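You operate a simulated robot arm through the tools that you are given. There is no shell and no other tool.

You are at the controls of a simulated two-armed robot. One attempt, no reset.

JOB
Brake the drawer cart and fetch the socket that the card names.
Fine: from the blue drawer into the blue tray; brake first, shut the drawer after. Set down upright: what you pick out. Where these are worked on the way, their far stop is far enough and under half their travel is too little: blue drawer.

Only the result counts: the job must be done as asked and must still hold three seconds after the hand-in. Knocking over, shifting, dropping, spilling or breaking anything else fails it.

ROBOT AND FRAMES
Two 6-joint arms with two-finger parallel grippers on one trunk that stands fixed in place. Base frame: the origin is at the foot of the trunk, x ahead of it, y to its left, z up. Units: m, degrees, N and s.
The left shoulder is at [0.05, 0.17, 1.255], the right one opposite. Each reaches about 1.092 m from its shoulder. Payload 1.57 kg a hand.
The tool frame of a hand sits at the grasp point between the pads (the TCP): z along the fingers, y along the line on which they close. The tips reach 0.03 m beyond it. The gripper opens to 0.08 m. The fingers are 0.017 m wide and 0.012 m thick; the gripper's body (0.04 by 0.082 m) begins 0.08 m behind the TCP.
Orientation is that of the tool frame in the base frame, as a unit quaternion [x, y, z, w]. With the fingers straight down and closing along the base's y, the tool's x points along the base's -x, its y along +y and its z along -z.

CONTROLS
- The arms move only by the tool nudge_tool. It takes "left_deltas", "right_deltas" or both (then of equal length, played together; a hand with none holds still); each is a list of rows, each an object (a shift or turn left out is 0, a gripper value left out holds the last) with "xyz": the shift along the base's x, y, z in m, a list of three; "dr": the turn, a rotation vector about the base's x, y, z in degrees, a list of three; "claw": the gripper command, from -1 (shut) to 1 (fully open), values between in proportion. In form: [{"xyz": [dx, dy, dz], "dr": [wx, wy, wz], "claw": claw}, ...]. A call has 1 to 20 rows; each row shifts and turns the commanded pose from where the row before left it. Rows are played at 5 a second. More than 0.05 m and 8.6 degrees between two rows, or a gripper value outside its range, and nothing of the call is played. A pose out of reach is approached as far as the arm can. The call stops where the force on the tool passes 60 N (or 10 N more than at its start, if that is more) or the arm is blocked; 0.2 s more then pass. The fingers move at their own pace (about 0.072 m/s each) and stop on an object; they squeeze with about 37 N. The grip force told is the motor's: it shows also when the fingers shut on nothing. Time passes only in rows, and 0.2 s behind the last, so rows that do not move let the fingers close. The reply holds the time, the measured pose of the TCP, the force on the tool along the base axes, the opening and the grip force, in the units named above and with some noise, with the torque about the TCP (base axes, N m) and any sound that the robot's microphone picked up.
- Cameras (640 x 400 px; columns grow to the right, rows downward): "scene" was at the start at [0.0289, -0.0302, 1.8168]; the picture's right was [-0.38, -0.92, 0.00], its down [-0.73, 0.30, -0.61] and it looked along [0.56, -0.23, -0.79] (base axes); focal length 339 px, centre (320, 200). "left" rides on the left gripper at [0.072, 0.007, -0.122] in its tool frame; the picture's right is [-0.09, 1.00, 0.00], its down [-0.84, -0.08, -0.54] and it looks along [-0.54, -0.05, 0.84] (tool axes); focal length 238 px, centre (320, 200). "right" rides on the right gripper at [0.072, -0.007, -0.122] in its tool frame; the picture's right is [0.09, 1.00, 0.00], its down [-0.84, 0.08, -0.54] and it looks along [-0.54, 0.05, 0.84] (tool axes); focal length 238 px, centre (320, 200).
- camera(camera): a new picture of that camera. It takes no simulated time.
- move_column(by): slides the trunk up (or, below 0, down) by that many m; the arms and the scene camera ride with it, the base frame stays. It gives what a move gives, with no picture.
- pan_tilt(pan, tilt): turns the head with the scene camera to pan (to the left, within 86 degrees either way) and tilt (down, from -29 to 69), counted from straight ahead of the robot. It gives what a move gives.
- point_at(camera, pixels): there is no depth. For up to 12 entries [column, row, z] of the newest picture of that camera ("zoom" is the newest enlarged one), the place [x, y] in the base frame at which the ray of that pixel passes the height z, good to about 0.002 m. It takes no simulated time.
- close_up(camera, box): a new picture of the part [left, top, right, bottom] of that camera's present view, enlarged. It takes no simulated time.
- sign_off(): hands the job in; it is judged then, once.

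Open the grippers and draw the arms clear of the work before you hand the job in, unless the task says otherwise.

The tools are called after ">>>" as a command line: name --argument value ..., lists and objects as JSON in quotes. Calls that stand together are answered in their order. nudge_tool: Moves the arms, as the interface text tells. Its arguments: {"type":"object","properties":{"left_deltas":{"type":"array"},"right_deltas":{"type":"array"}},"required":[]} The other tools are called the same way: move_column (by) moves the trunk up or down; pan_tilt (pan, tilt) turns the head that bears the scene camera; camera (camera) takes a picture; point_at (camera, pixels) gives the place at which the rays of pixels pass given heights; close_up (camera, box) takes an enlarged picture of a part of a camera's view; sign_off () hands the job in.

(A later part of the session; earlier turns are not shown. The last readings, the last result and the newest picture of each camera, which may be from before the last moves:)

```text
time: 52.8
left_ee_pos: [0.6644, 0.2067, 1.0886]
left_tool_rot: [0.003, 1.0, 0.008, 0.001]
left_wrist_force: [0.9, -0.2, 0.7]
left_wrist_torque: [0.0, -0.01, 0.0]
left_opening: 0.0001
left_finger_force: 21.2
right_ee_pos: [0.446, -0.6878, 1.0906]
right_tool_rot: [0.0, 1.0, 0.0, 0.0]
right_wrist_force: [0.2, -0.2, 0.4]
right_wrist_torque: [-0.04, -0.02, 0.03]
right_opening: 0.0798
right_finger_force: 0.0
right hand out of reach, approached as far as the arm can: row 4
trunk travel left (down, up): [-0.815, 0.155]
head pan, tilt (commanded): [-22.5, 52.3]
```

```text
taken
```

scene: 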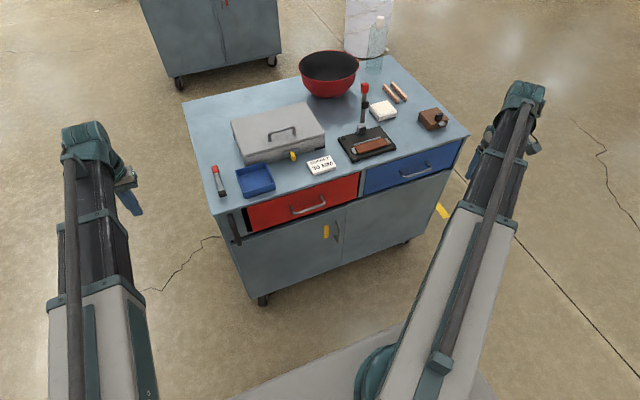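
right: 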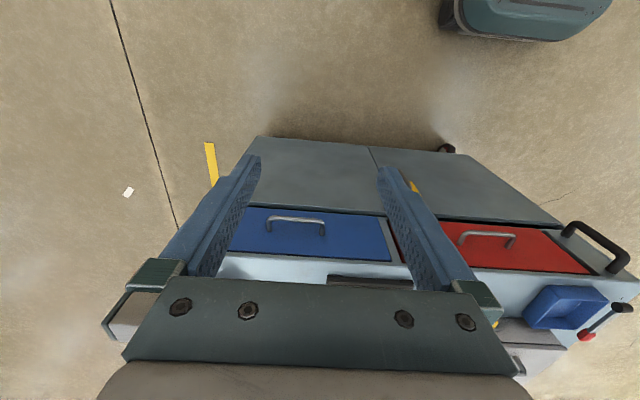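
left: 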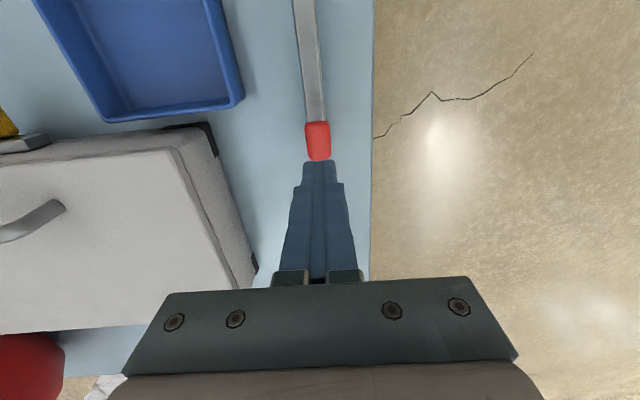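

The blue drawer's handle is visible at scene (415,170) and right (297,222). I enlarge both to triangulate it.

>>> close_up --camera "scene" --box '[350, 130, 478, 210]'

>>> close_up --camera "right" --box '[220, 190, 380, 290]'

```text
5.00 times, centred on (414, 170) of scene
```

zoom: 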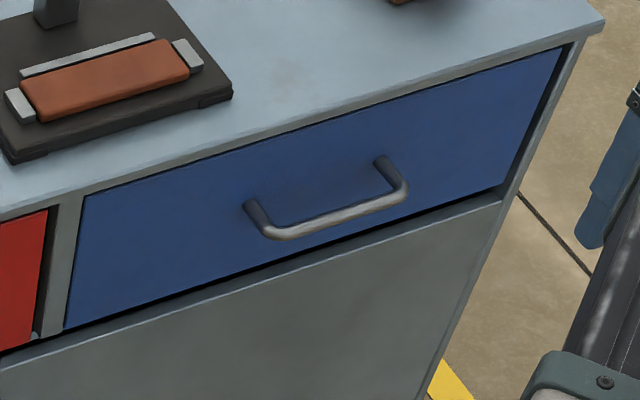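

```text
4.00 times, centred on (300, 240) of right
```

zoom: 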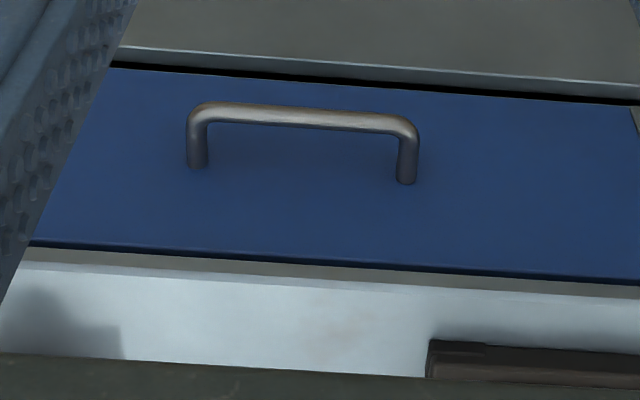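

I triangulate the bar's two ends and middle.

>>> point_at --camera "scene" --pixels '[[404.4, 177, 0.74], [404.4, 177, 0.78], [404.4, 177, 0.82], [430, 169.4, 0.74], [430, 169.4, 0.78], [430, 169.4, 0.82], [417.6, 173.6, 0.78], [417.6, 173.6, 0.82]]'

>>> point_at --camera "right" --pixels '[[323, 222, 0.74], [323, 222, 0.78], [323, 222, 0.82], [268.7, 218, 0.74], [268.7, 218, 0.78], [268.7, 218, 0.82], [295.7, 218.7, 0.78], [295.7, 218.7, 0.82]]'

```text
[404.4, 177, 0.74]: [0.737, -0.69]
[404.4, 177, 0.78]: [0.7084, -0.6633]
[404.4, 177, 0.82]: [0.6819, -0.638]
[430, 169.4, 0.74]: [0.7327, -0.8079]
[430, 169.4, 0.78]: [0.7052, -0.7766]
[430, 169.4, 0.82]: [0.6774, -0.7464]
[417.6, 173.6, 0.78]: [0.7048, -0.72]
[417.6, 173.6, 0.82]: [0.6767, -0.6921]
```

```text
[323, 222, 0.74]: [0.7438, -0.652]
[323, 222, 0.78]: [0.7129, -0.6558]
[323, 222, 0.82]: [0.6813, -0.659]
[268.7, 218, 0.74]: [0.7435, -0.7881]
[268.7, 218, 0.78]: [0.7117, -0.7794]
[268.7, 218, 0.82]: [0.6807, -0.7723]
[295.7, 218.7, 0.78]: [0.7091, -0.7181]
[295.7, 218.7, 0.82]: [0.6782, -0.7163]
```

The bar is at z≈0.783, x≈0.706, from y −0.658 to −0.778. I check the drawer front plane (post foot) and tabletop edge so that a finger fits behind the bar.

>>> point_at --camera "right" --pixels '[[321.5, 235.5, 0.783], [269, 231.5, 0.783], [300, 252, 0.83], [300, 256, 0.87], [300, 252, 0.87], [296, 208.5, 0.73]]'

>>> point_at --camera "scene" --pixels '[[399, 170.5, 0.783], [425.8, 161.8, 0.783], [410, 161.5, 0.87], [417.6, 173.6, 0.783]]'

>>> pan_tilt --pan -42 --tilt 52

>>> camera --camera "scene"

```text
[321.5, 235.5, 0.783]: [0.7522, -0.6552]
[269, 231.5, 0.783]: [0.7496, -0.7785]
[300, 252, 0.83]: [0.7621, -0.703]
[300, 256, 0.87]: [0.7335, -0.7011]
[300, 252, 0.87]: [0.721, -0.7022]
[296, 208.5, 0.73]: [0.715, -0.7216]
```

```text
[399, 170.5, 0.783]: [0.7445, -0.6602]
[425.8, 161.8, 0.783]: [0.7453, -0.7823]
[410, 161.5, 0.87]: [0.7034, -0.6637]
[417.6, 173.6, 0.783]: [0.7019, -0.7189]
```

```text
time: 53.6
left_ee_pos: [0.6643, 0.2055, 1.0897]
left_tool_rot: [0.003, 1.0, 0.008, 0.001]
left_wrist_force: [0.4, 0.1, 0.1]
left_wrist_torque: [-0.02, 0.01, 0.02]
left_opening: 0.0002
left_finger_force: 21.0
right_ee_pos: [0.4462, -0.6871, 1.0898]
right_tool_rot: [0.001, 1.0, 0.0, 0.0]
right_wrist_force: [-0.3, 0.0, 0.5]
right_wrist_torque: [0.01, -0.03, 0.02]
right_opening: 0.0802
right_finger_force: 0.0
trunk travel left (down, up): [-0.815, 0.155]
head pan, tilt (commanded): [-42.0, 52.0]
```

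```text
taken
```

scene: 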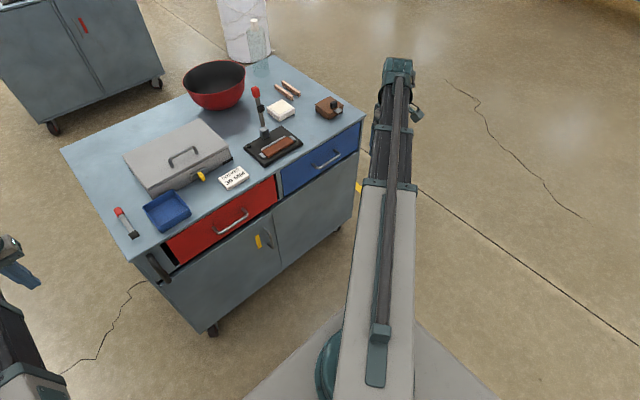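

The drawer front lies at x≈0.748, the tabletop edge at 0.7375, so a finger fits behind the bar. I turn the right hand 90° so its fingers close along x and set the opening to 0.04 m.

>>> nudge_tool --right_deltas '[{"dr": [0, 0, 8.2], "claw": 0.0}, {"dr": [0, 0, 8.2]}, {"dr": [0, 0, 8.2]}, {"dr": [0, 0, 8.2]}, {"dr": [0, 0, 8.2]}, {"dr": [0, 0, 8.2]}, {"dr": [0, 0, 8.2]}, {"dr": [0, 0, 8.2]}, {"dr": [0, 0, 8.2]}, {"dr": [0, 0, 8.2]}, {"dr": [0, 0, 8]}, {}]'

>>> camera --camera "scene"

```text
time: 56.2
left_ee_pos: [0.6652, 0.2057, 1.0889]
left_tool_rot: [0.004, 1.0, 0.008, 0.0]
left_wrist_force: [0.0, -0.6, -1.1]
left_wrist_torque: [0.02, 0.01, 0.02]
left_opening: 0.0
left_finger_force: 21.5
right_ee_pos: [0.4469, -0.6871, 1.0905]
right_tool_rot: [0.708, -0.707, 0.0, 0.0]
right_wrist_force: [-0.3, -0.9, -0.1]
right_wrist_torque: [0.02, 0.0, 0.0]
right_opening: 0.0402
right_finger_force: 0.1
right hand out of reach, approached as far as the arm can: row 5
trunk travel left (down, up): [-0.815, 0.155]
head pan, tilt (commanded): [-42.0, 52.0]
```

```text
taken
```

scene: 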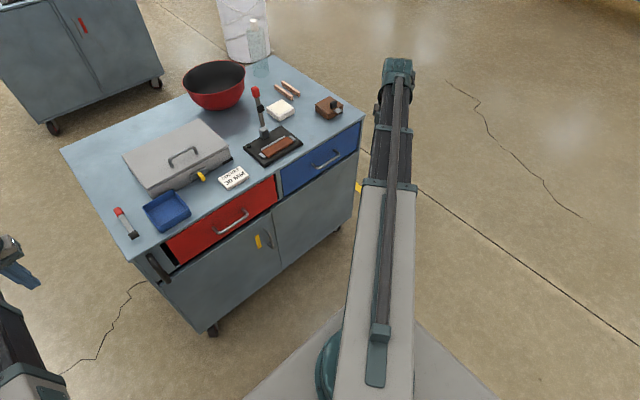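

The hand is turned. I lower the trunk by 0.23 m (TCP z≈0.86) with the hand still in front of the cart, then advance to x≈0.66, y −0.7185.

>>> move_column --by -0.23

>>> nudge_tool --right_deltas '[{"xyz": [0.04, -0.006, 0]}, {"xyz": [0.04, -0.006, 0]}, {"xyz": [0.04, -0.006, 0]}, {"xyz": [0.04, -0.006, 0]}, {"xyz": [0.04, -0.007, 0]}, {}]'

>>> camera --camera "scene"

>>> camera --camera "right"

```text
time: 58.6
left_ee_pos: [0.6657, 0.2057, 0.8604]
left_tool_rot: [0.004, 1.0, 0.008, 0.0]
left_wrist_force: [0.3, 0.4, 0.0]
left_wrist_torque: [-0.03, 0.01, -0.04]
left_opening: 0.0
left_finger_force: 21.3
right_ee_pos: [0.4459, -0.6883, 0.8597]
right_tool_rot: [0.707, -0.707, 0.0, -0.001]
right_wrist_force: [-0.2, -0.8, -0.2]
right_wrist_torque: [0.01, -0.01, 0.0]
right_opening: 0.0399
right_finger_force: 0.1
trunk travel left (down, up): [-0.585, 0.385]
head pan, tilt (commanded): [-42.0, 52.0]
```

```text
time: 60.0
left_ee_pos: [0.6661, 0.2057, 0.859]
left_tool_rot: [0.003, 1.0, 0.008, 0.0]
left_wrist_force: [-0.4, -0.3, 0.2]
left_wrist_torque: [-0.02, 0.0, 0.02]
left_opening: 0.0
left_finger_force: 21.6
right_ee_pos: [0.6459, -0.717, 0.8597]
right_tool_rot: [-0.707, 0.707, 0.001, 0.0]
right_wrist_force: [0.3, 0.0, -0.9]
right_wrist_torque: [-0.01, -0.01, 0.02]
right_opening: 0.0401
right_finger_force: 0.1
trunk travel left (down, up): [-0.585, 0.385]
head pan, tilt (commanded): [-42.0, 52.0]
```

```text
taken
```

scene: 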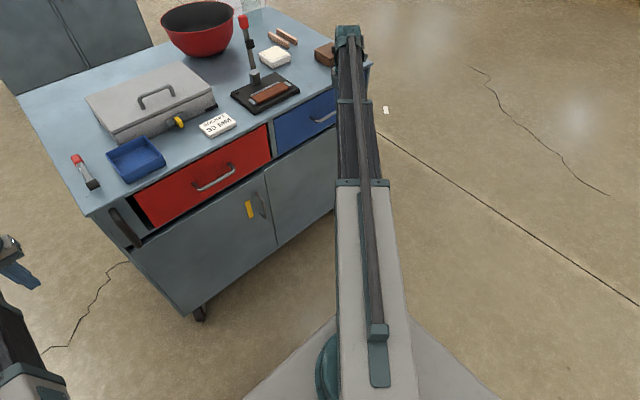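

```text
taken
```

right: 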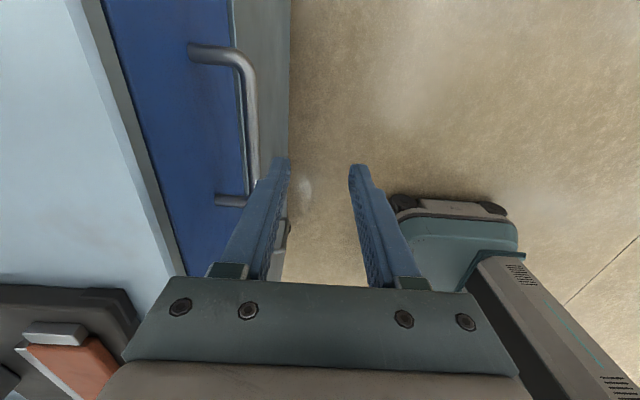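

The right view shows the bar from (240,55) to (253,190) with the cart on the left. I check its x and y from this view before going over it.

>>> point_at --camera "right" --pixels '[[252, 120, 0.783], [250, 85, 0.783], [254, 150, 0.783], [195, 52, 0.783], [220, 200, 0.783], [158, 200, 0.87], [130, 100, 0.87]]'

>>> close_up --camera "right" --box '[160, 20, 320, 220]'

```text
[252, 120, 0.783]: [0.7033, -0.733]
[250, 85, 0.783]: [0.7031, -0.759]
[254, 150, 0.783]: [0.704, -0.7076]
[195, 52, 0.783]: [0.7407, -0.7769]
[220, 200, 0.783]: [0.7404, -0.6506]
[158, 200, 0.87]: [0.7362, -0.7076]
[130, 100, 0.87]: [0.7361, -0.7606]
```

```text
2.00 times, centred on (240, 120) of right
```

zoom: 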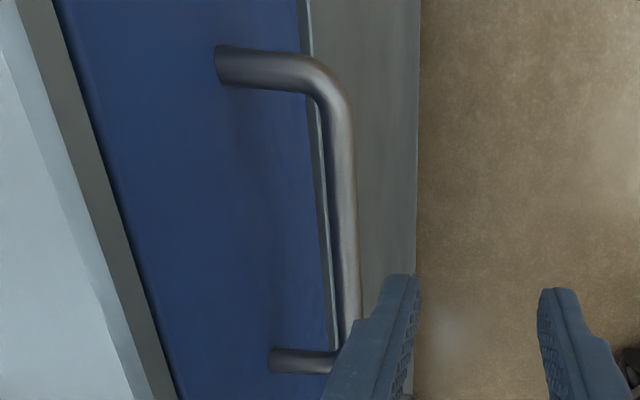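

The bar is at x≈0.7035, centre y≈−0.714, tabletop edge at 0.736. I advance 0.0495 m so the rear finger (0.7155–0.7275) lies over the gap behind the bar, then look again.

>>> nudge_tool --right_deltas '[{"xyz": [0.025, 0.001, 0]}, {"xyz": [0.0245, 0.001, 0]}, {}]'

>>> camera --camera "right"

```text
time: 60.8
left_ee_pos: [0.665, 0.2058, 0.8597]
left_tool_rot: [0.004, 1.0, 0.007, 0.0]
left_wrist_force: [0.9, 0.1, 0.1]
left_wrist_torque: [0.02, 0.0, -0.03]
left_opening: 0.0
left_finger_force: 21.4
right_ee_pos: [0.6956, -0.7136, 0.8589]
right_tool_rot: [-0.707, 0.708, 0.0, 0.001]
right_wrist_force: [1.0, 0.6, 0.6]
right_wrist_torque: [-0.02, -0.02, 0.01]
right_opening: 0.0398
right_finger_force: 0.1
trunk travel left (down, up): [-0.585, 0.385]
head pan, tilt (commanded): [-42.0, 52.0]
```

```text
taken
```

right: 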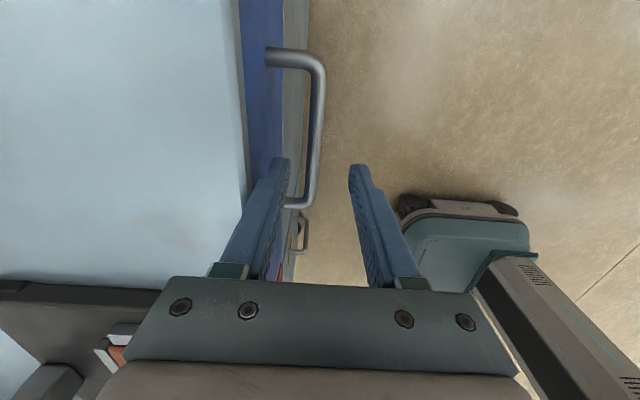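

The bar (col ~317) lies between the fingertips (280 and 358), the rear finger clear of the tabletop edge. I lower the trunk 0.058 m to straddle the bar.

>>> move_column --by -0.058

>>> camera --camera "right"

```text
time: 61.8
left_ee_pos: [0.6657, 0.2063, 0.8017]
left_tool_rot: [0.003, 1.0, 0.007, -0.001]
left_wrist_force: [-0.3, -0.8, -0.6]
left_wrist_torque: [0.0, 0.02, 0.0]
left_opening: 0.0
left_finger_force: 20.9
right_ee_pos: [0.6952, -0.7149, 0.801]
right_tool_rot: [0.708, -0.707, -0.001, 0.001]
right_wrist_force: [-0.2, -0.5, 0.1]
right_wrist_torque: [0.03, -0.02, 0.01]
right_opening: 0.0396
right_finger_force: 0.2
trunk travel left (down, up): [-0.527, 0.443]
head pan, tilt (commanded): [-42.0, 52.0]
```

```text
taken
```

right: 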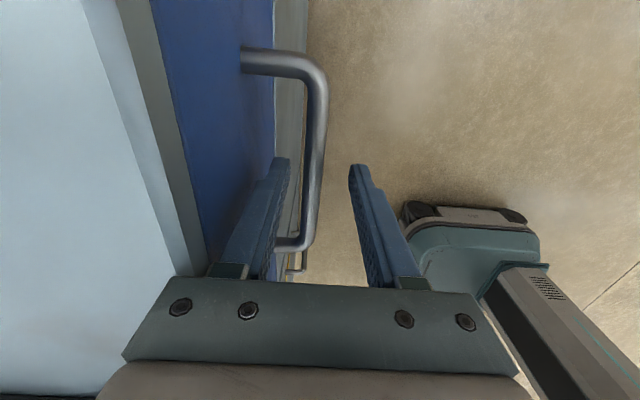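

The fingers straddle the bar. I shift 8 mm toward the cart while narrowing, so the grip centres on the bar, then close.

>>> nudge_tool --right_deltas '[{"xyz": [0.004, 0, 0], "claw": -0.2}, {"xyz": [0.004, 0, 0], "claw": -0.4}, {}, {"claw": -1}, {}, {}, {}]'

>>> camera --camera "right"

```text
time: 63.4
left_ee_pos: [0.6652, 0.2055, 0.8025]
left_tool_rot: [0.003, 1.0, 0.008, 0.0]
left_wrist_force: [-1.2, 0.3, 0.0]
left_wrist_torque: [0.0, -0.01, 0.0]
left_opening: 0.0
left_finger_force: 21.3
right_ee_pos: [0.7022, -0.714, 0.802]
right_tool_rot: [-0.706, 0.708, 0.001, 0.0]
right_wrist_force: [-20.0, 6.9, -10.4]
right_wrist_torque: [-0.12, 0.19, 0.39]
right_opening: 0.0118
right_finger_force: 28.9
trunk travel left (down, up): [-0.527, 0.443]
head pan, tilt (commanded): [-42.0, 52.0]
```

```text
taken
```

right: 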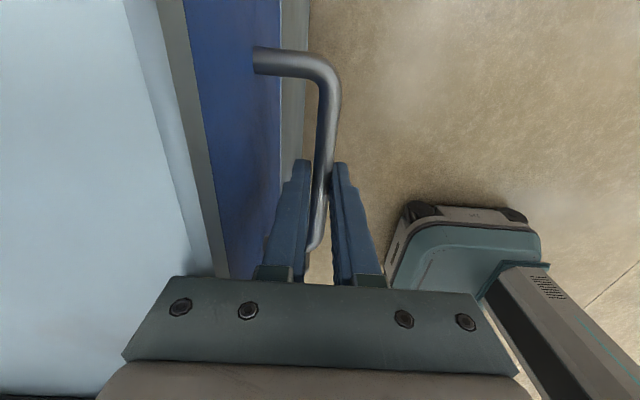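

The bar is gripped (opening 0.0118). I pull the drawer slowly along −x, first 3 cm.

>>> nudge_tool --right_deltas '[{"xyz": [-0.004, 0, 0]}, {"xyz": [-0.006, 0, 0]}, {"xyz": [-0.01, 0, 0]}, {"xyz": [-0.01, 0, 0]}, {}]'

>>> camera --camera "scene"

>>> camera --camera "right"

```text
time: 64.6
left_ee_pos: [0.665, 0.2052, 0.8007]
left_tool_rot: [0.004, 1.0, 0.008, 0.001]
left_wrist_force: [-0.3, 0.0, -0.6]
left_wrist_torque: [0.03, 0.0, -0.02]
left_opening: 0.0001
left_finger_force: 21.6
right_ee_pos: [0.6732, -0.7132, 0.8025]
right_tool_rot: [-0.707, 0.707, 0.0, 0.0]
right_wrist_force: [0.7, 1.7, 0.1]
right_wrist_torque: [-0.82, -0.07, 0.38]
right_opening: 0.0118
right_finger_force: 29.6
trunk travel left (down, up): [-0.527, 0.443]
head pan, tilt (commanded): [-42.0, 52.0]
```

```text
taken
```

scene: 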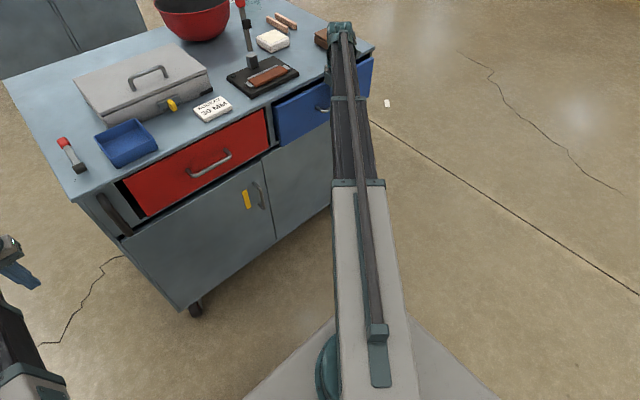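

```text
taken
```

right: 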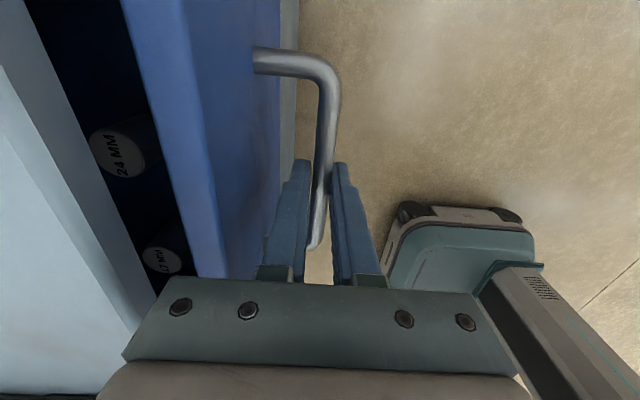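

The drawer opens freely and shows labelled sockets ("24 MM" at (118,155), "17 MM" at (162,258)). I keep pulling slowly so nothing tips.

>>> nudge_tool --right_deltas '[{"xyz": [-0.008, 0, 0]}, {"xyz": [-0.01, 0, 0]}, {"xyz": [-0.012, 0, 0]}, {"xyz": [-0.012, 0, 0]}, {"xyz": [-0.012, 0, 0]}, {"xyz": [-0.012, 0, 0]}, {"xyz": [-0.012, 0, 0]}, {"xyz": [-0.01, 0, 0]}, {"xyz": [-0.008, 0, 0]}, {}]'

>>> camera --camera "scene"

>>> camera --camera "right"

```text
time: 66.8
left_ee_pos: [0.6651, 0.2055, 0.8016]
left_tool_rot: [0.004, 1.0, 0.008, 0.0]
left_wrist_force: [-0.6, 0.8, 1.2]
left_wrist_torque: [-0.02, -0.03, 0.0]
left_opening: 0.0
left_finger_force: 21.1
right_ee_pos: [0.5784, -0.714, 0.8015]
right_tool_rot: [-0.707, 0.707, 0.0, 0.0]
right_wrist_force: [-1.6, 2.3, 0.0]
right_wrist_torque: [0.25, 0.04, 0.44]
right_opening: 0.0117
right_finger_force: 28.8
trunk travel left (down, up): [-0.527, 0.443]
head pan, tilt (commanded): [-42.0, 52.0]
```

```text
taken
```

scene: 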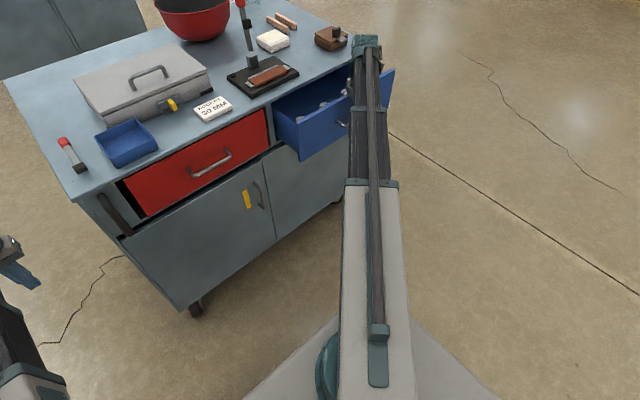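

```text
taken
```

right: 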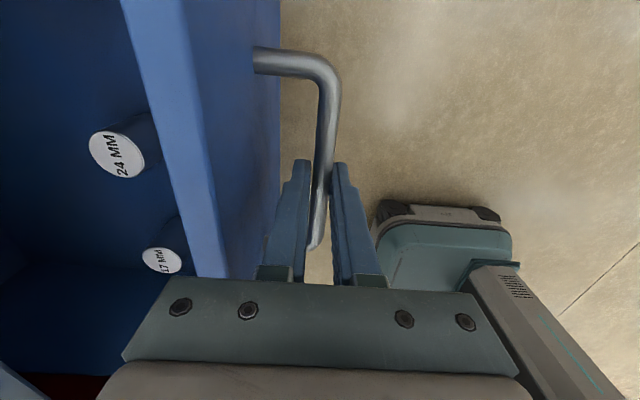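

The drawer is about 0.125 m out and force is near zero. I pull on in smaller portions, watching for the stop.

>>> nudge_tool --right_deltas '[{"xyz": [-0.008, 0, 0]}, {"xyz": [-0.01, 0, 0]}, {"xyz": [-0.01, 0, 0]}, {"xyz": [-0.01, 0, 0]}, {"xyz": [-0.008, 0, 0]}, {}]'

>>> camera --camera "scene"

>>> close_up --camera "scene" --box '[250, 60, 410, 170]'

```text
time: 68.2
left_ee_pos: [0.665, 0.2068, 0.8016]
left_tool_rot: [0.003, 1.0, 0.008, 0.001]
left_wrist_force: [0.3, 0.1, 0.1]
left_wrist_torque: [0.04, 0.02, 0.0]
left_opening: 0.0
left_finger_force: 21.3
right_ee_pos: [0.5318, -0.7144, 0.8032]
right_tool_rot: [0.707, -0.707, 0.0, 0.0]
right_wrist_force: [-0.8, -3.4, 2.7]
right_wrist_torque: [-0.78, -0.03, 0.41]
right_opening: 0.0117
right_finger_force: 28.8
trunk travel left (down, up): [-0.527, 0.443]
head pan, tilt (commanded): [-42.0, 52.0]
```

```text
taken
```

scene: 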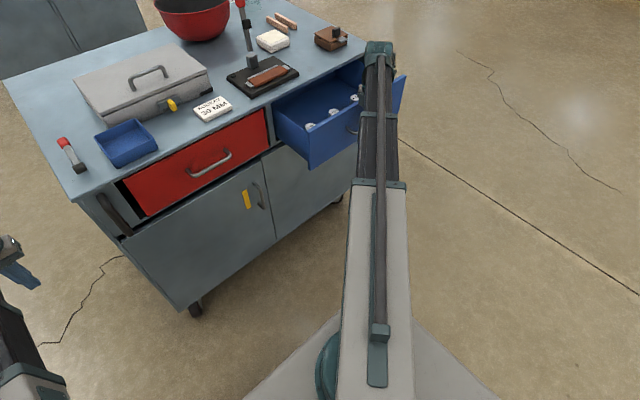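

```text
3.64 times, centred on (330, 115) of scene
```

zoom: 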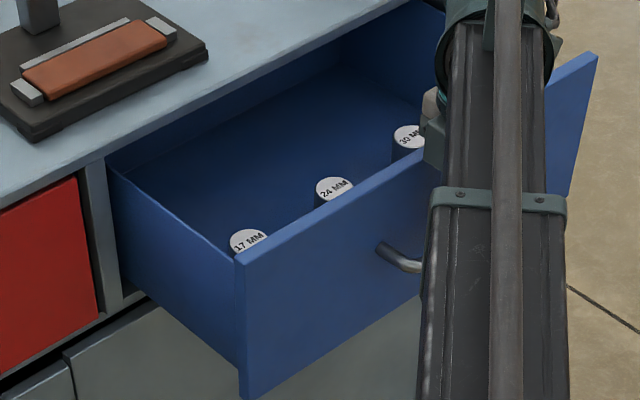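

Three sockets are visible: 17, 24 and 30 MM (zoom (410,135)). I pull on toward the drawer's far stop.

>>> nudge_tool --right_deltas '[{"xyz": [-0.006, 0, 0]}, {"xyz": [-0.008, 0, 0]}, {"xyz": [-0.008, 0, 0]}, {"xyz": [-0.008, 0, 0]}, {"xyz": [-0.006, 0, 0]}, {}]'

>>> nudge_tool --right_deltas '[{"xyz": [-0.006, 0, 0]}, {"xyz": [-0.008, 0, 0]}, {"xyz": [-0.008, 0, 0]}, {"xyz": [-0.008, 0, 0]}, {"xyz": [-0.006, 0, 0]}, {}]'

>>> camera --camera "scene"

```text
time: 69.6
left_ee_pos: [0.666, 0.2055, 0.8021]
left_tool_rot: [0.004, 1.0, 0.008, 0.0]
left_wrist_force: [-0.2, -0.2, -0.3]
left_wrist_torque: [0.01, 0.0, -0.01]
left_opening: 0.0
left_finger_force: 21.2
right_ee_pos: [0.497, -0.7139, 0.801]
right_tool_rot: [-0.707, 0.707, 0.0, 0.0]
right_wrist_force: [-1.6, -5.3, 4.0]
right_wrist_torque: [0.06, -0.01, 0.43]
right_opening: 0.0115
right_finger_force: 29.4
trunk travel left (down, up): [-0.527, 0.443]
head pan, tilt (commanded): [-42.0, 52.0]
```

```text
time: 71.0
left_ee_pos: [0.6647, 0.206, 0.8017]
left_tool_rot: [0.003, 1.0, 0.008, 0.0]
left_wrist_force: [0.4, 0.3, 0.1]
left_wrist_torque: [0.0, 0.0, 0.04]
left_opening: 0.0
left_finger_force: 21.6
right_ee_pos: [0.46, -0.7147, 0.8024]
right_tool_rot: [0.707, -0.707, 0.0, 0.0]
right_wrist_force: [-0.1, -4.0, 3.1]
right_wrist_torque: [-0.23, 0.0, 0.43]
right_opening: 0.0118
right_finger_force: 29.4
trunk travel left (down, up): [-0.527, 0.443]
head pan, tilt (commanded): [-42.0, 52.0]
```

```text
taken
```

scene: 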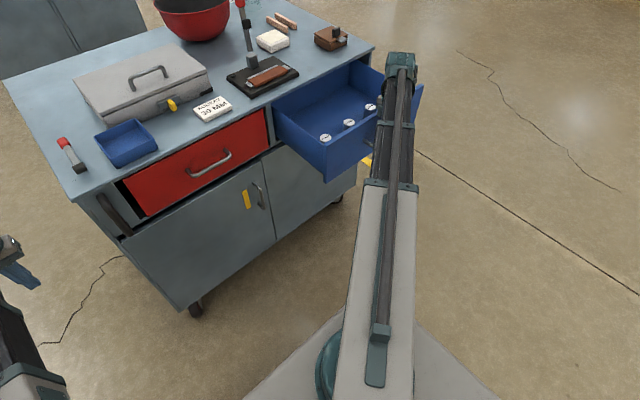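

The drawer is out 0.24 m with no resistance yet. I continue gently to find the stop.

>>> nudge_tool --right_deltas '[{"xyz": [-0.005, 0, 0]}, {"xyz": [-0.007, 0, 0]}, {"xyz": [-0.007, 0, 0]}, {"xyz": [-0.007, 0, 0]}, {"xyz": [-0.005, 0, 0]}, {}]'

>>> nudge_tool --right_deltas '[{"xyz": [-0.005, 0, 0]}, {"xyz": [-0.006, 0, 0]}, {"xyz": [-0.006, 0, 0]}, {"xyz": [-0.005, 0, 0]}, {}]'

>>> camera --camera "scene"

```text
time: 72.4
left_ee_pos: [0.6653, 0.2064, 0.802]
left_tool_rot: [0.002, 1.0, 0.008, -0.001]
left_wrist_force: [0.1, 0.3, -0.2]
left_wrist_torque: [0.02, 0.02, 0.0]
left_opening: 0.0
left_finger_force: 21.4
right_ee_pos: [0.4323, -0.7144, 0.8014]
right_tool_rot: [0.708, -0.706, 0.001, -0.001]
right_wrist_force: [15.7, 0.8, 5.5]
right_wrist_torque: [0.91, -0.18, 0.34]
right_opening: 0.0117
right_finger_force: 28.6
trunk travel left (down, up): [-0.527, 0.443]
head pan, tilt (commanded): [-42.0, 52.0]
```

```text
time: 73.0
left_ee_pos: [0.6661, 0.2047, 0.8009]
left_tool_rot: [0.005, 1.0, 0.007, -0.001]
left_wrist_force: [0.0, 0.0, 0.5]
left_wrist_torque: [0.01, -0.02, 0.0]
left_opening: 0.0
left_finger_force: 20.8
right_ee_pos: [0.432, -0.714, 0.8015]
right_tool_rot: [0.71, -0.704, 0.009, -0.01]
right_wrist_force: [25.9, 3.5, 6.7]
right_wrist_torque: [0.53, -0.43, 0.21]
right_opening: 0.0116
right_finger_force: 28.3
trunk travel left (down, up): [-0.527, 0.443]
head pan, tilt (commanded): [-42.0, 52.0]
stopped in row 2 (right hand): the force on the tool passed its limit at 63 N (the readings are from after the stop); the commanded pose is now the measured one
```

```text
taken
```

scene: 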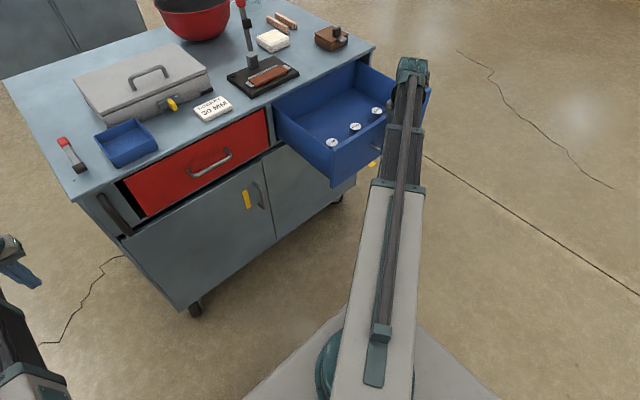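

The stop is reached at x≈0.432 (travel about 0.27 m), and the cart held. I ease off, open the fingers and raise the trunk to clear the bar.

>>> nudge_tool --right_deltas '[{"xyz": [0.002, 0, 0]}, {"claw": -0.4}, {"claw": 0.0}, {}]'

>>> move_column --by 0.16

>>> camera --camera "right"

>>> camera --camera "scene"

```text
time: 74.0
left_ee_pos: [0.6641, 0.2043, 0.8011]
left_tool_rot: [0.004, 1.0, 0.008, 0.0]
left_wrist_force: [-0.3, 0.0, -0.1]
left_wrist_torque: [0.01, 0.01, 0.0]
left_opening: 0.0
left_finger_force: 22.1
right_ee_pos: [0.4282, -0.717, 0.8012]
right_tool_rot: [0.708, -0.706, 0.007, -0.006]
right_wrist_force: [0.5, -0.1, -0.4]
right_wrist_torque: [0.0, 0.0, -0.02]
right_opening: 0.04
right_finger_force: 0.1
trunk travel left (down, up): [-0.527, 0.443]
head pan, tilt (commanded): [-42.0, 52.0]
```

```text
time: 75.8
left_ee_pos: [0.6643, 0.2059, 0.9614]
left_tool_rot: [0.005, 1.0, 0.008, -0.001]
left_wrist_force: [-0.8, 0.3, 0.5]
left_wrist_torque: [0.0, 0.03, -0.02]
left_opening: 0.0
left_finger_force: 21.1
right_ee_pos: [0.4302, -0.7159, 0.9617]
right_tool_rot: [0.708, -0.706, 0.006, -0.006]
right_wrist_force: [-0.1, -0.2, 0.1]
right_wrist_torque: [-0.02, -0.01, 0.01]
right_opening: 0.0399
right_finger_force: 0.1
trunk travel left (down, up): [-0.687, 0.283]
head pan, tilt (commanded): [-42.0, 52.0]
```

```text
taken
```

right: 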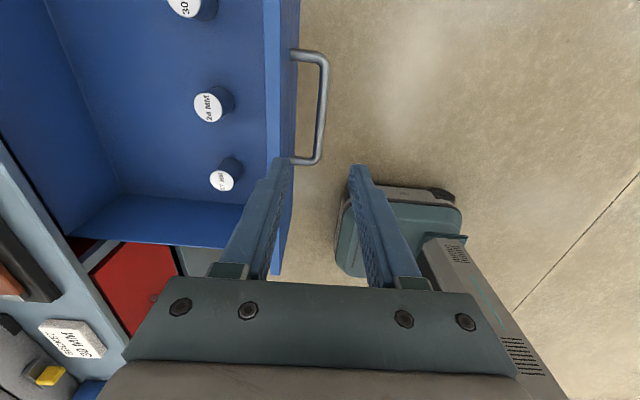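

```text
taken
```

scene: 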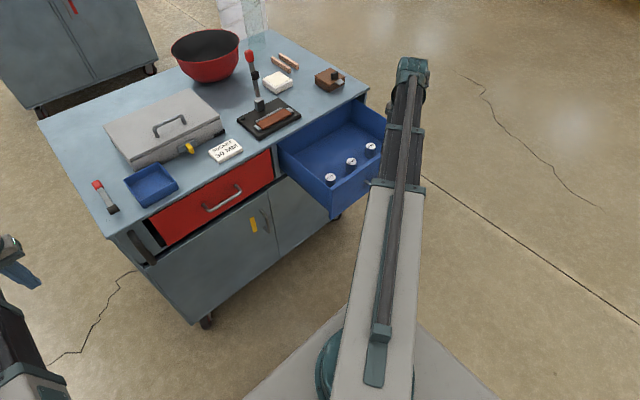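

The hand is clear. The 30 MM socket is the right-most one at scene (370,147) and right (190,5). I zoom in on the scene view to see all three.

>>> close_up --camera "scene" --box '[310, 130, 400, 200]'

>>> nudge_tool --right_deltas '[{"xyz": [0, -0.02, 0], "dr": [0, 0, -8]}, {"xyz": [0, -0.02, 0], "dr": [0, 0, -8]}, {"xyz": [0, -0.02, 0], "dr": [0, 0, -8]}, {"xyz": [0, -0.01, 0], "dr": [0, 0, -8]}, {"dr": [0, 0, -8]}, {"dr": [0, 0, -8]}, {"dr": [0, 0, -8]}, {"dr": [0, 0, -8]}, {"dr": [0, 0, -8]}, {"dr": [0, 0, -8]}, {"dr": [0, 0, -8], "claw": 1}, {"dr": [0, 0, -2]}, {}]'

>>> camera --camera "right"

>>> camera --camera "scene"

```text
5.71 times, centred on (355, 165) of scene
```

zoom: 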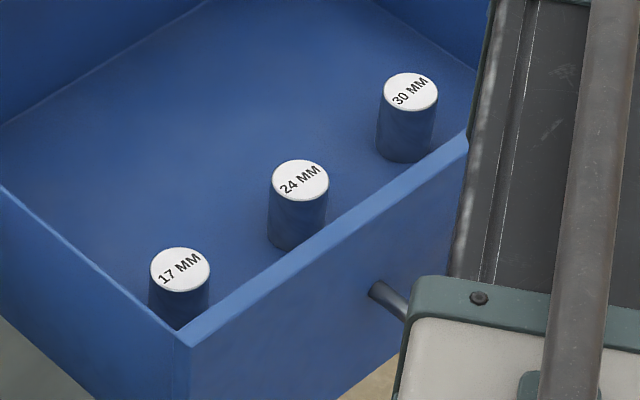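

```text
time: 78.6
left_ee_pos: [0.6643, 0.2044, 0.9613]
left_tool_rot: [0.004, 1.0, 0.008, 0.0]
left_wrist_force: [0.4, -1.4, -0.2]
left_wrist_torque: [-0.04, -0.03, 0.02]
left_opening: 0.0002
left_finger_force: 21.9
right_ee_pos: [0.4286, -0.7872, 0.9617]
right_tool_rot: [0.0, 1.0, -0.009, 0.001]
right_wrist_force: [0.3, -0.8, -0.5]
right_wrist_torque: [0.03, 0.02, 0.0]
right_opening: 0.0799
right_finger_force: 0.0
trunk travel left (down, up): [-0.687, 0.283]
head pan, tilt (commanded): [-42.0, 52.0]
```

```text
taken
```

right: 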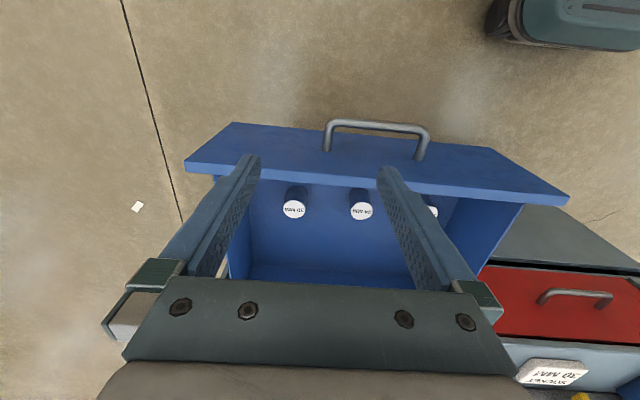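

```text
taken
```

scene: 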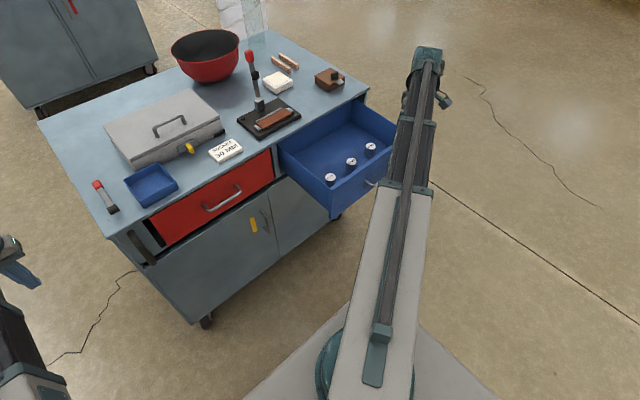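

I enlarge both views of the sockets to locate the 30 MM one precisely.

>>> close_up --camera "right" --box '[220, 160, 460, 300]'

>>> close_up --camera "scene" --box '[310, 115, 410, 195]'

```text
2.67 times, centred on (340, 230) of right
```

zoom: 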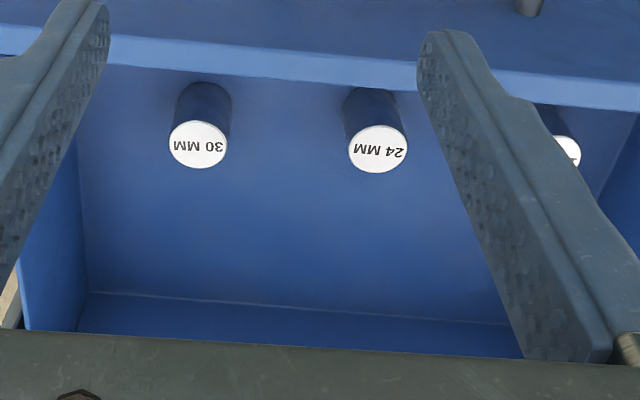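

```text
5.00 times, centred on (360, 155) of scene
```

zoom: 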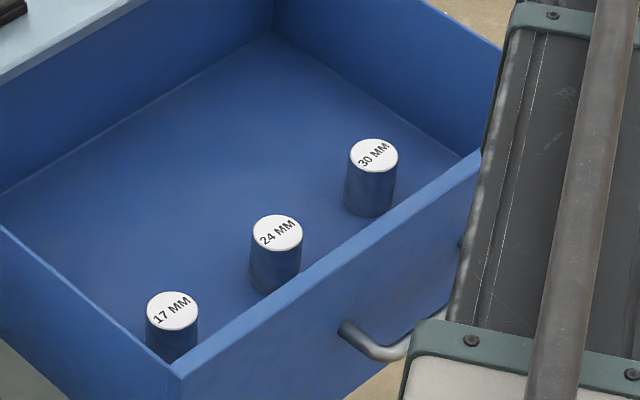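

I triangulate the 30 MM and 24 MM tops and the drawer's floor and walls.

>>> point_at --camera "scene" --pixels '[[370.8, 146, 0.74], [370.8, 146, 0.76], [370.8, 146, 0.78], [370.8, 146, 0.8], [351.4, 161.4, 0.76], [351.4, 161.4, 0.78], [330.4, 177, 0.76], [330.4, 177, 0.78], [369.6, 155, 0.7], [369.6, 155, 0.72], [369.6, 155, 0.74]]'

>>> point_at --camera "right" --pixels '[[294.2, 209.4, 0.74], [294.2, 209.4, 0.76], [294.2, 209.4, 0.78], [294.2, 209.4, 0.8], [361.7, 210.5, 0.76], [361.7, 210.5, 0.78]]'

```text
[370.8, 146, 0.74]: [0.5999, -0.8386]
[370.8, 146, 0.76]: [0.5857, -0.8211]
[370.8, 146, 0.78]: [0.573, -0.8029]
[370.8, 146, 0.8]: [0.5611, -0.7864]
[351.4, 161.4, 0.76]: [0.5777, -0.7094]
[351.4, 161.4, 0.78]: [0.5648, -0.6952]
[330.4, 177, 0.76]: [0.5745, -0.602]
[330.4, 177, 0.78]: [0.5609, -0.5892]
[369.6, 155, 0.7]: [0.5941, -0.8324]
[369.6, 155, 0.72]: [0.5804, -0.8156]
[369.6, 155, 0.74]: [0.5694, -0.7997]
```

```text
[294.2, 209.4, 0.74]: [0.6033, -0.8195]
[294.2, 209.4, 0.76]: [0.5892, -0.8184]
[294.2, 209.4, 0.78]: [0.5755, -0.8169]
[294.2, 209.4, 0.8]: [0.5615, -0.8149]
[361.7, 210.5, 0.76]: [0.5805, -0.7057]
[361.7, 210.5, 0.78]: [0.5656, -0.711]
```

The 30 MM socket's top is at about (0.586, −0.818, 0.763), standing on the drawer floor at z≈0.715. Before lowering the arm over the drawer I want to know how low the forearm hangs, so I turn the free left hand to look sideways at the right arm.

>>> nudge_tool --left_deltas '[{"dr": [0, 0, -8.2]}, {"dr": [0, 0, -8.2]}, {"dr": [0, 0, -8.2]}, {"dr": [0, 0, -8.2]}, {"dr": [0, 0, -8.2]}, {"dr": [0, 0, -8.2]}, {"dr": [0, 0, -8.2]}, {"dr": [0, 0, -8.2]}, {"dr": [0, 0, -8.2]}, {"dr": [0, 0, -8.2]}, {"dr": [0, 0, -8]}, {"dr": [-8, 0, 0]}, {"dr": [-8, 0, 0]}, {"dr": [-8, 0, 0]}, {"dr": [-8, 0, 0]}, {"dr": [-8, 0, 0]}, {}]'

>>> camera --camera "left"

```text
time: 82.2
left_ee_pos: [0.6653, 0.2046, 1.0138]
left_tool_rot: [0.666, 0.663, -0.236, 0.248]
left_wrist_force: [-0.2, 0.3, 0.5]
left_wrist_torque: [-0.02, 0.0, 0.01]
left_opening: 0.0
left_finger_force: 21.2
left hand out of reach, approached as far as the arm can: row 13, 14, 15, 16
right_ee_pos: [0.4298, -0.7864, 0.9605]
right_tool_rot: [0.0, 1.0, -0.009, 0.0]
right_wrist_force: [0.6, -0.8, 0.4]
right_wrist_torque: [0.01, -0.01, 0.01]
right_opening: 0.0799
right_finger_force: 0.1
trunk travel left (down, up): [-0.687, 0.283]
head pan, tilt (commanded): [-42.0, 52.0]
```

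```text
taken
```

left: 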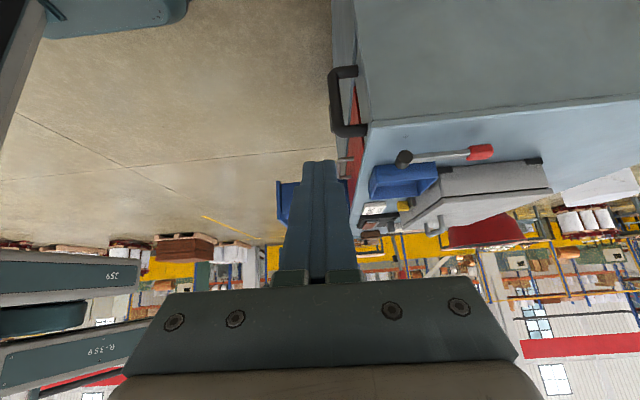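

The side view (upside down) shows the drawer at (285,200) and links at left, but the right wrist is hidden under the left gripper's body. I tilt the left hand up by 24° more.

>>> nudge_tool --left_deltas '[{"dr": [-8, 0, 0]}, {"dr": [-8, 0, 0]}, {"dr": [-8, 0, 0]}, {}]'

>>> camera --camera "left"

```text
time: 83.2
left_ee_pos: [0.6656, 0.2043, 1.0855]
left_tool_rot: [0.599, 0.6, -0.368, 0.381]
left_wrist_force: [-0.1, 0.3, -0.2]
left_wrist_torque: [-0.01, 0.01, 0.02]
left_opening: 0.0
left_finger_force: 21.4
left hand out of reach, approached as far as the arm can: row 1, 2, 3
right_ee_pos: [0.4285, -0.7867, 0.9614]
right_tool_rot: [-0.001, 1.0, -0.009, 0.001]
right_wrist_force: [0.2, 0.0, 1.0]
right_wrist_torque: [0.0, 0.0, 0.01]
right_opening: 0.0799
right_finger_force: 0.0
trunk travel left (down, up): [-0.687, 0.283]
head pan, tilt (commanded): [-42.0, 52.0]
```

```text
taken
```

left: 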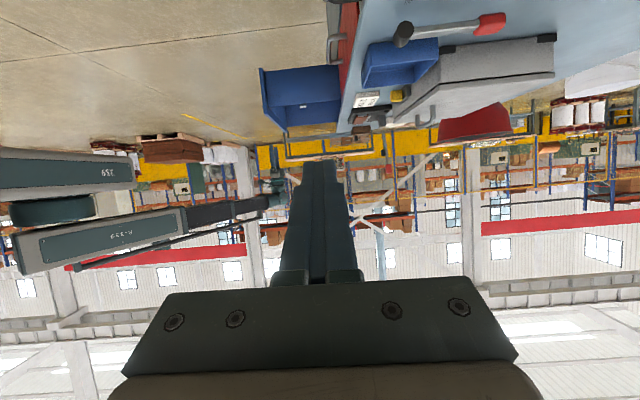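

Now the right arm is visible from the side (upside down): forearm from (20,250) to the wrist at (270,200), fingers near (280,175). I enlarge that part.

>>> close_up --camera "left" --box '[170, 130, 330, 230]'

```text
4.00 times, centred on (250, 180) of left
```

zoom: 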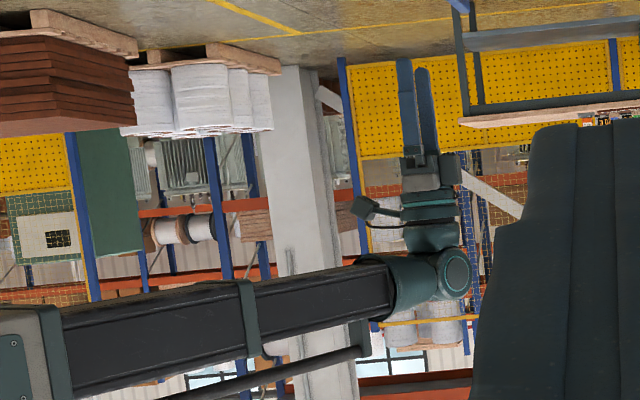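

The forearm's underside hangs about 0.19 m above the TCP, so it clears drawer and cart. I move the right hand over the 30 MM socket at (0.586, −0.818) with the fingers closing along y, and check the view.

>>> nudge_tool --right_deltas '[{"xyz": [0.04, -0.008, 0], "dr": [-1, 0, 0], "claw": 0.6}, {"xyz": [0.04, -0.008, 0]}, {"xyz": [0.04, -0.008, 0]}, {"xyz": [0.0375, -0.007, 0]}, {}]'

>>> camera --camera "right"

>>> camera --camera "scene"

```text
time: 84.4
left_ee_pos: [0.6651, 0.2056, 1.0854]
left_tool_rot: [0.6, 0.6, -0.368, 0.381]
left_wrist_force: [0.5, 0.2, 0.3]
left_wrist_torque: [0.01, -0.03, 0.0]
left_opening: 0.0
left_finger_force: 21.0
right_ee_pos: [0.5859, -0.8164, 0.9615]
right_tool_rot: [0.0, 1.0, -0.019, 0.0]
right_wrist_force: [0.5, 0.0, -0.2]
right_wrist_torque: [0.0, -0.01, 0.0]
right_opening: 0.064
right_finger_force: 0.0
trunk travel left (down, up): [-0.687, 0.283]
head pan, tilt (commanded): [-42.0, 52.0]
```

```text
taken
```

right: 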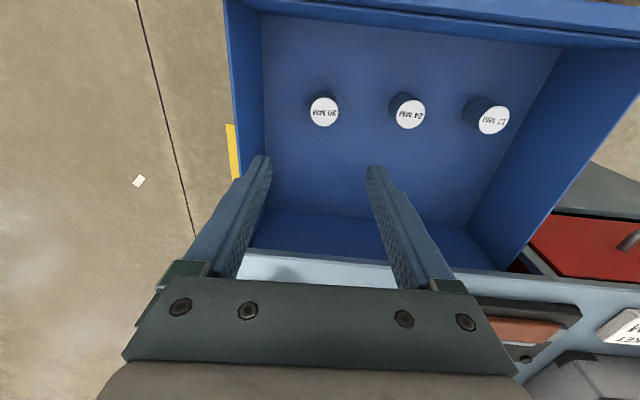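

```text
taken
```

scene: 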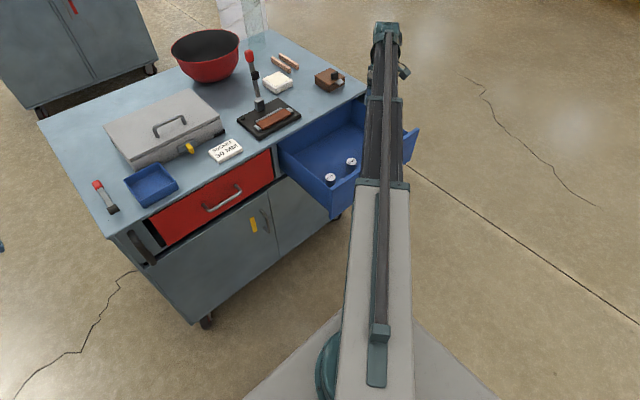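

The 30 MM cap shows at (324,112). I level the hand's small 2° tilt and compute the socket's place from this nearer view.

>>> nudge_tool --right_deltas '[{"dr": [2.2, 0, 0]}, {}]'

>>> camera --camera "right"

>>> close_up --camera "right" --box '[270, 70, 370, 150]'

```text
time: 85.0
left_ee_pos: [0.6654, 0.2046, 1.0846]
left_tool_rot: [0.599, 0.601, -0.368, 0.381]
left_wrist_force: [-0.4, -0.2, 0.2]
left_wrist_torque: [-0.02, 0.06, -0.01]
left_opening: 0.0001
left_finger_force: 21.3
right_ee_pos: [0.585, -0.8164, 0.9625]
right_tool_rot: [-0.001, 1.0, 0.001, 0.0]
right_wrist_force: [0.7, 0.2, -0.8]
right_wrist_torque: [0.01, -0.03, -0.04]
right_opening: 0.064
right_finger_force: 0.0
trunk travel left (down, up): [-0.687, 0.283]
head pan, tilt (commanded): [-42.0, 52.0]
```

```text
taken
```

right: 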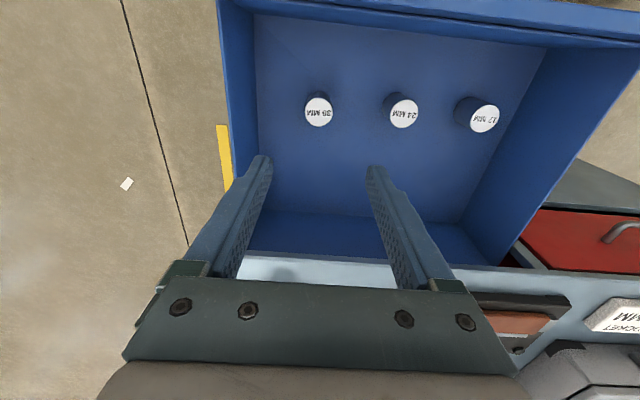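

```text
5.00 times, centred on (320, 110) of right
```

zoom: 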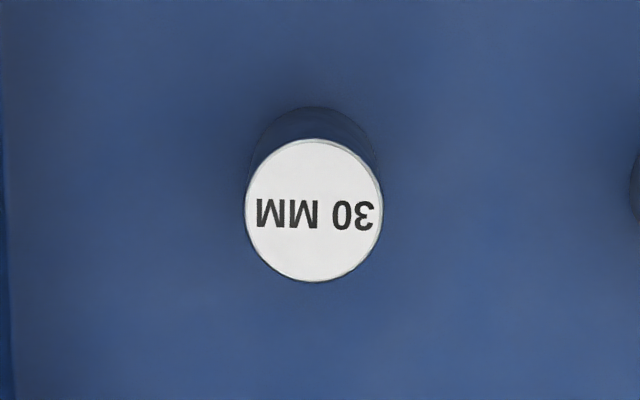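

The cap "30 MM" is centred at (318.8,112). I compute its place at the top height and also the drawer's side and front walls.

>>> point_at --camera "right" --pixels '[[318.8, 112, 0.755], [318.8, 112, 0.763], [318.8, 112, 0.77], [404, 113, 0.763], [484, 118, 0.763], [222, 0, 0.83], [240, 10, 0.83]]'

```text
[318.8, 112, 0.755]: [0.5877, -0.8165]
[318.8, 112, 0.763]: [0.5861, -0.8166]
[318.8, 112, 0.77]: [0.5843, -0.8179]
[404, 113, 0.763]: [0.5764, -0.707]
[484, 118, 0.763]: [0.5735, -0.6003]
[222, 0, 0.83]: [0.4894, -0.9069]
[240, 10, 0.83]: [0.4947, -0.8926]
```

The socket stands at (0.586, −0.8166), the hand is right above it. I lower the trunk by 0.15 m first (tips at 0.78) and check.

>>> nudge_tool --right_deltas '[{"xyz": [0.001, 0, 0]}, {}]'

>>> move_column --by -0.15

>>> camera --camera "right"

```text
time: 85.6
left_ee_pos: [0.666, 0.2058, 1.0844]
left_tool_rot: [0.6, 0.6, -0.368, 0.38]
left_wrist_force: [-0.2, -0.7, -0.2]
left_wrist_torque: [-0.04, 0.01, 0.04]
left_opening: 0.0
left_finger_force: 21.2
right_ee_pos: [0.5866, -0.8164, 0.9616]
right_tool_rot: [-0.001, 1.0, 0.001, 0.0]
right_wrist_force: [0.2, -1.0, -0.9]
right_wrist_torque: [-0.01, 0.01, 0.01]
right_opening: 0.064
right_finger_force: 0.1
trunk travel left (down, up): [-0.687, 0.283]
head pan, tilt (commanded): [-42.0, 52.0]
```

```text
time: 87.4
left_ee_pos: [0.6638, 0.205, 0.934]
left_tool_rot: [0.599, 0.601, -0.367, 0.381]
left_wrist_force: [-0.1, -0.1, 0.0]
left_wrist_torque: [0.02, 0.01, -0.03]
left_opening: 0.0001
left_finger_force: 21.6
right_ee_pos: [0.5865, -0.8166, 0.8124]
right_tool_rot: [-0.001, 1.0, 0.002, -0.001]
right_wrist_force: [0.8, 0.0, 0.3]
right_wrist_torque: [0.01, 0.01, 0.03]
right_opening: 0.0641
right_finger_force: 0.0
trunk travel left (down, up): [-0.537, 0.433]
head pan, tilt (commanded): [-42.0, 52.0]
```

```text
taken
```

right: 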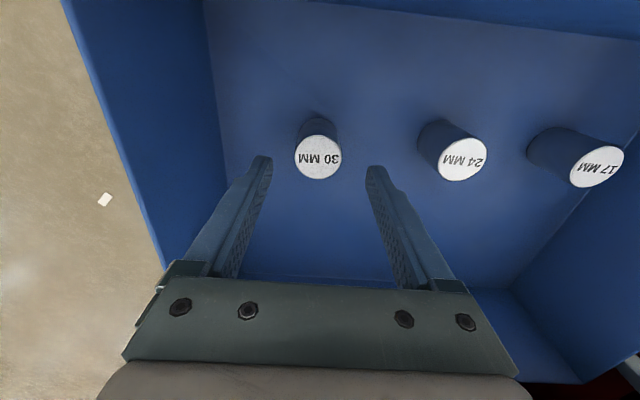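

The cap at (318,156) is centred between the fingers. I lower 0.058 m so the pads surround the upper part of the socket, the tips staying above the drawer floor.

>>> move_column --by -0.058

>>> camera --camera "right"

```text
time: 88.3
left_ee_pos: [0.6656, 0.2047, 0.8769]
left_tool_rot: [0.6, 0.6, -0.368, 0.38]
left_wrist_force: [-0.1, -0.3, 0.6]
left_wrist_torque: [0.0, -0.01, -0.01]
left_opening: 0.0
left_finger_force: 20.9
right_ee_pos: [0.5858, -0.8176, 0.7529]
right_tool_rot: [0.0, 1.0, 0.001, -0.001]
right_wrist_force: [0.5, -0.7, 0.5]
right_wrist_torque: [0.02, 0.02, -0.04]
right_opening: 0.0639
right_finger_force: 0.0
trunk travel left (down, up): [-0.479, 0.491]
head pan, tilt (commanded): [-42.0, 52.0]
```

```text
taken
```

right: 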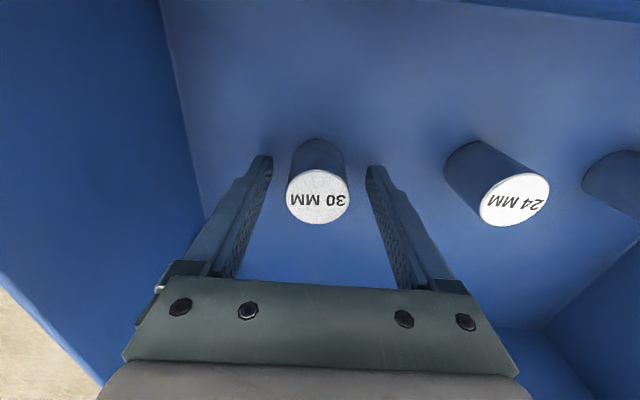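

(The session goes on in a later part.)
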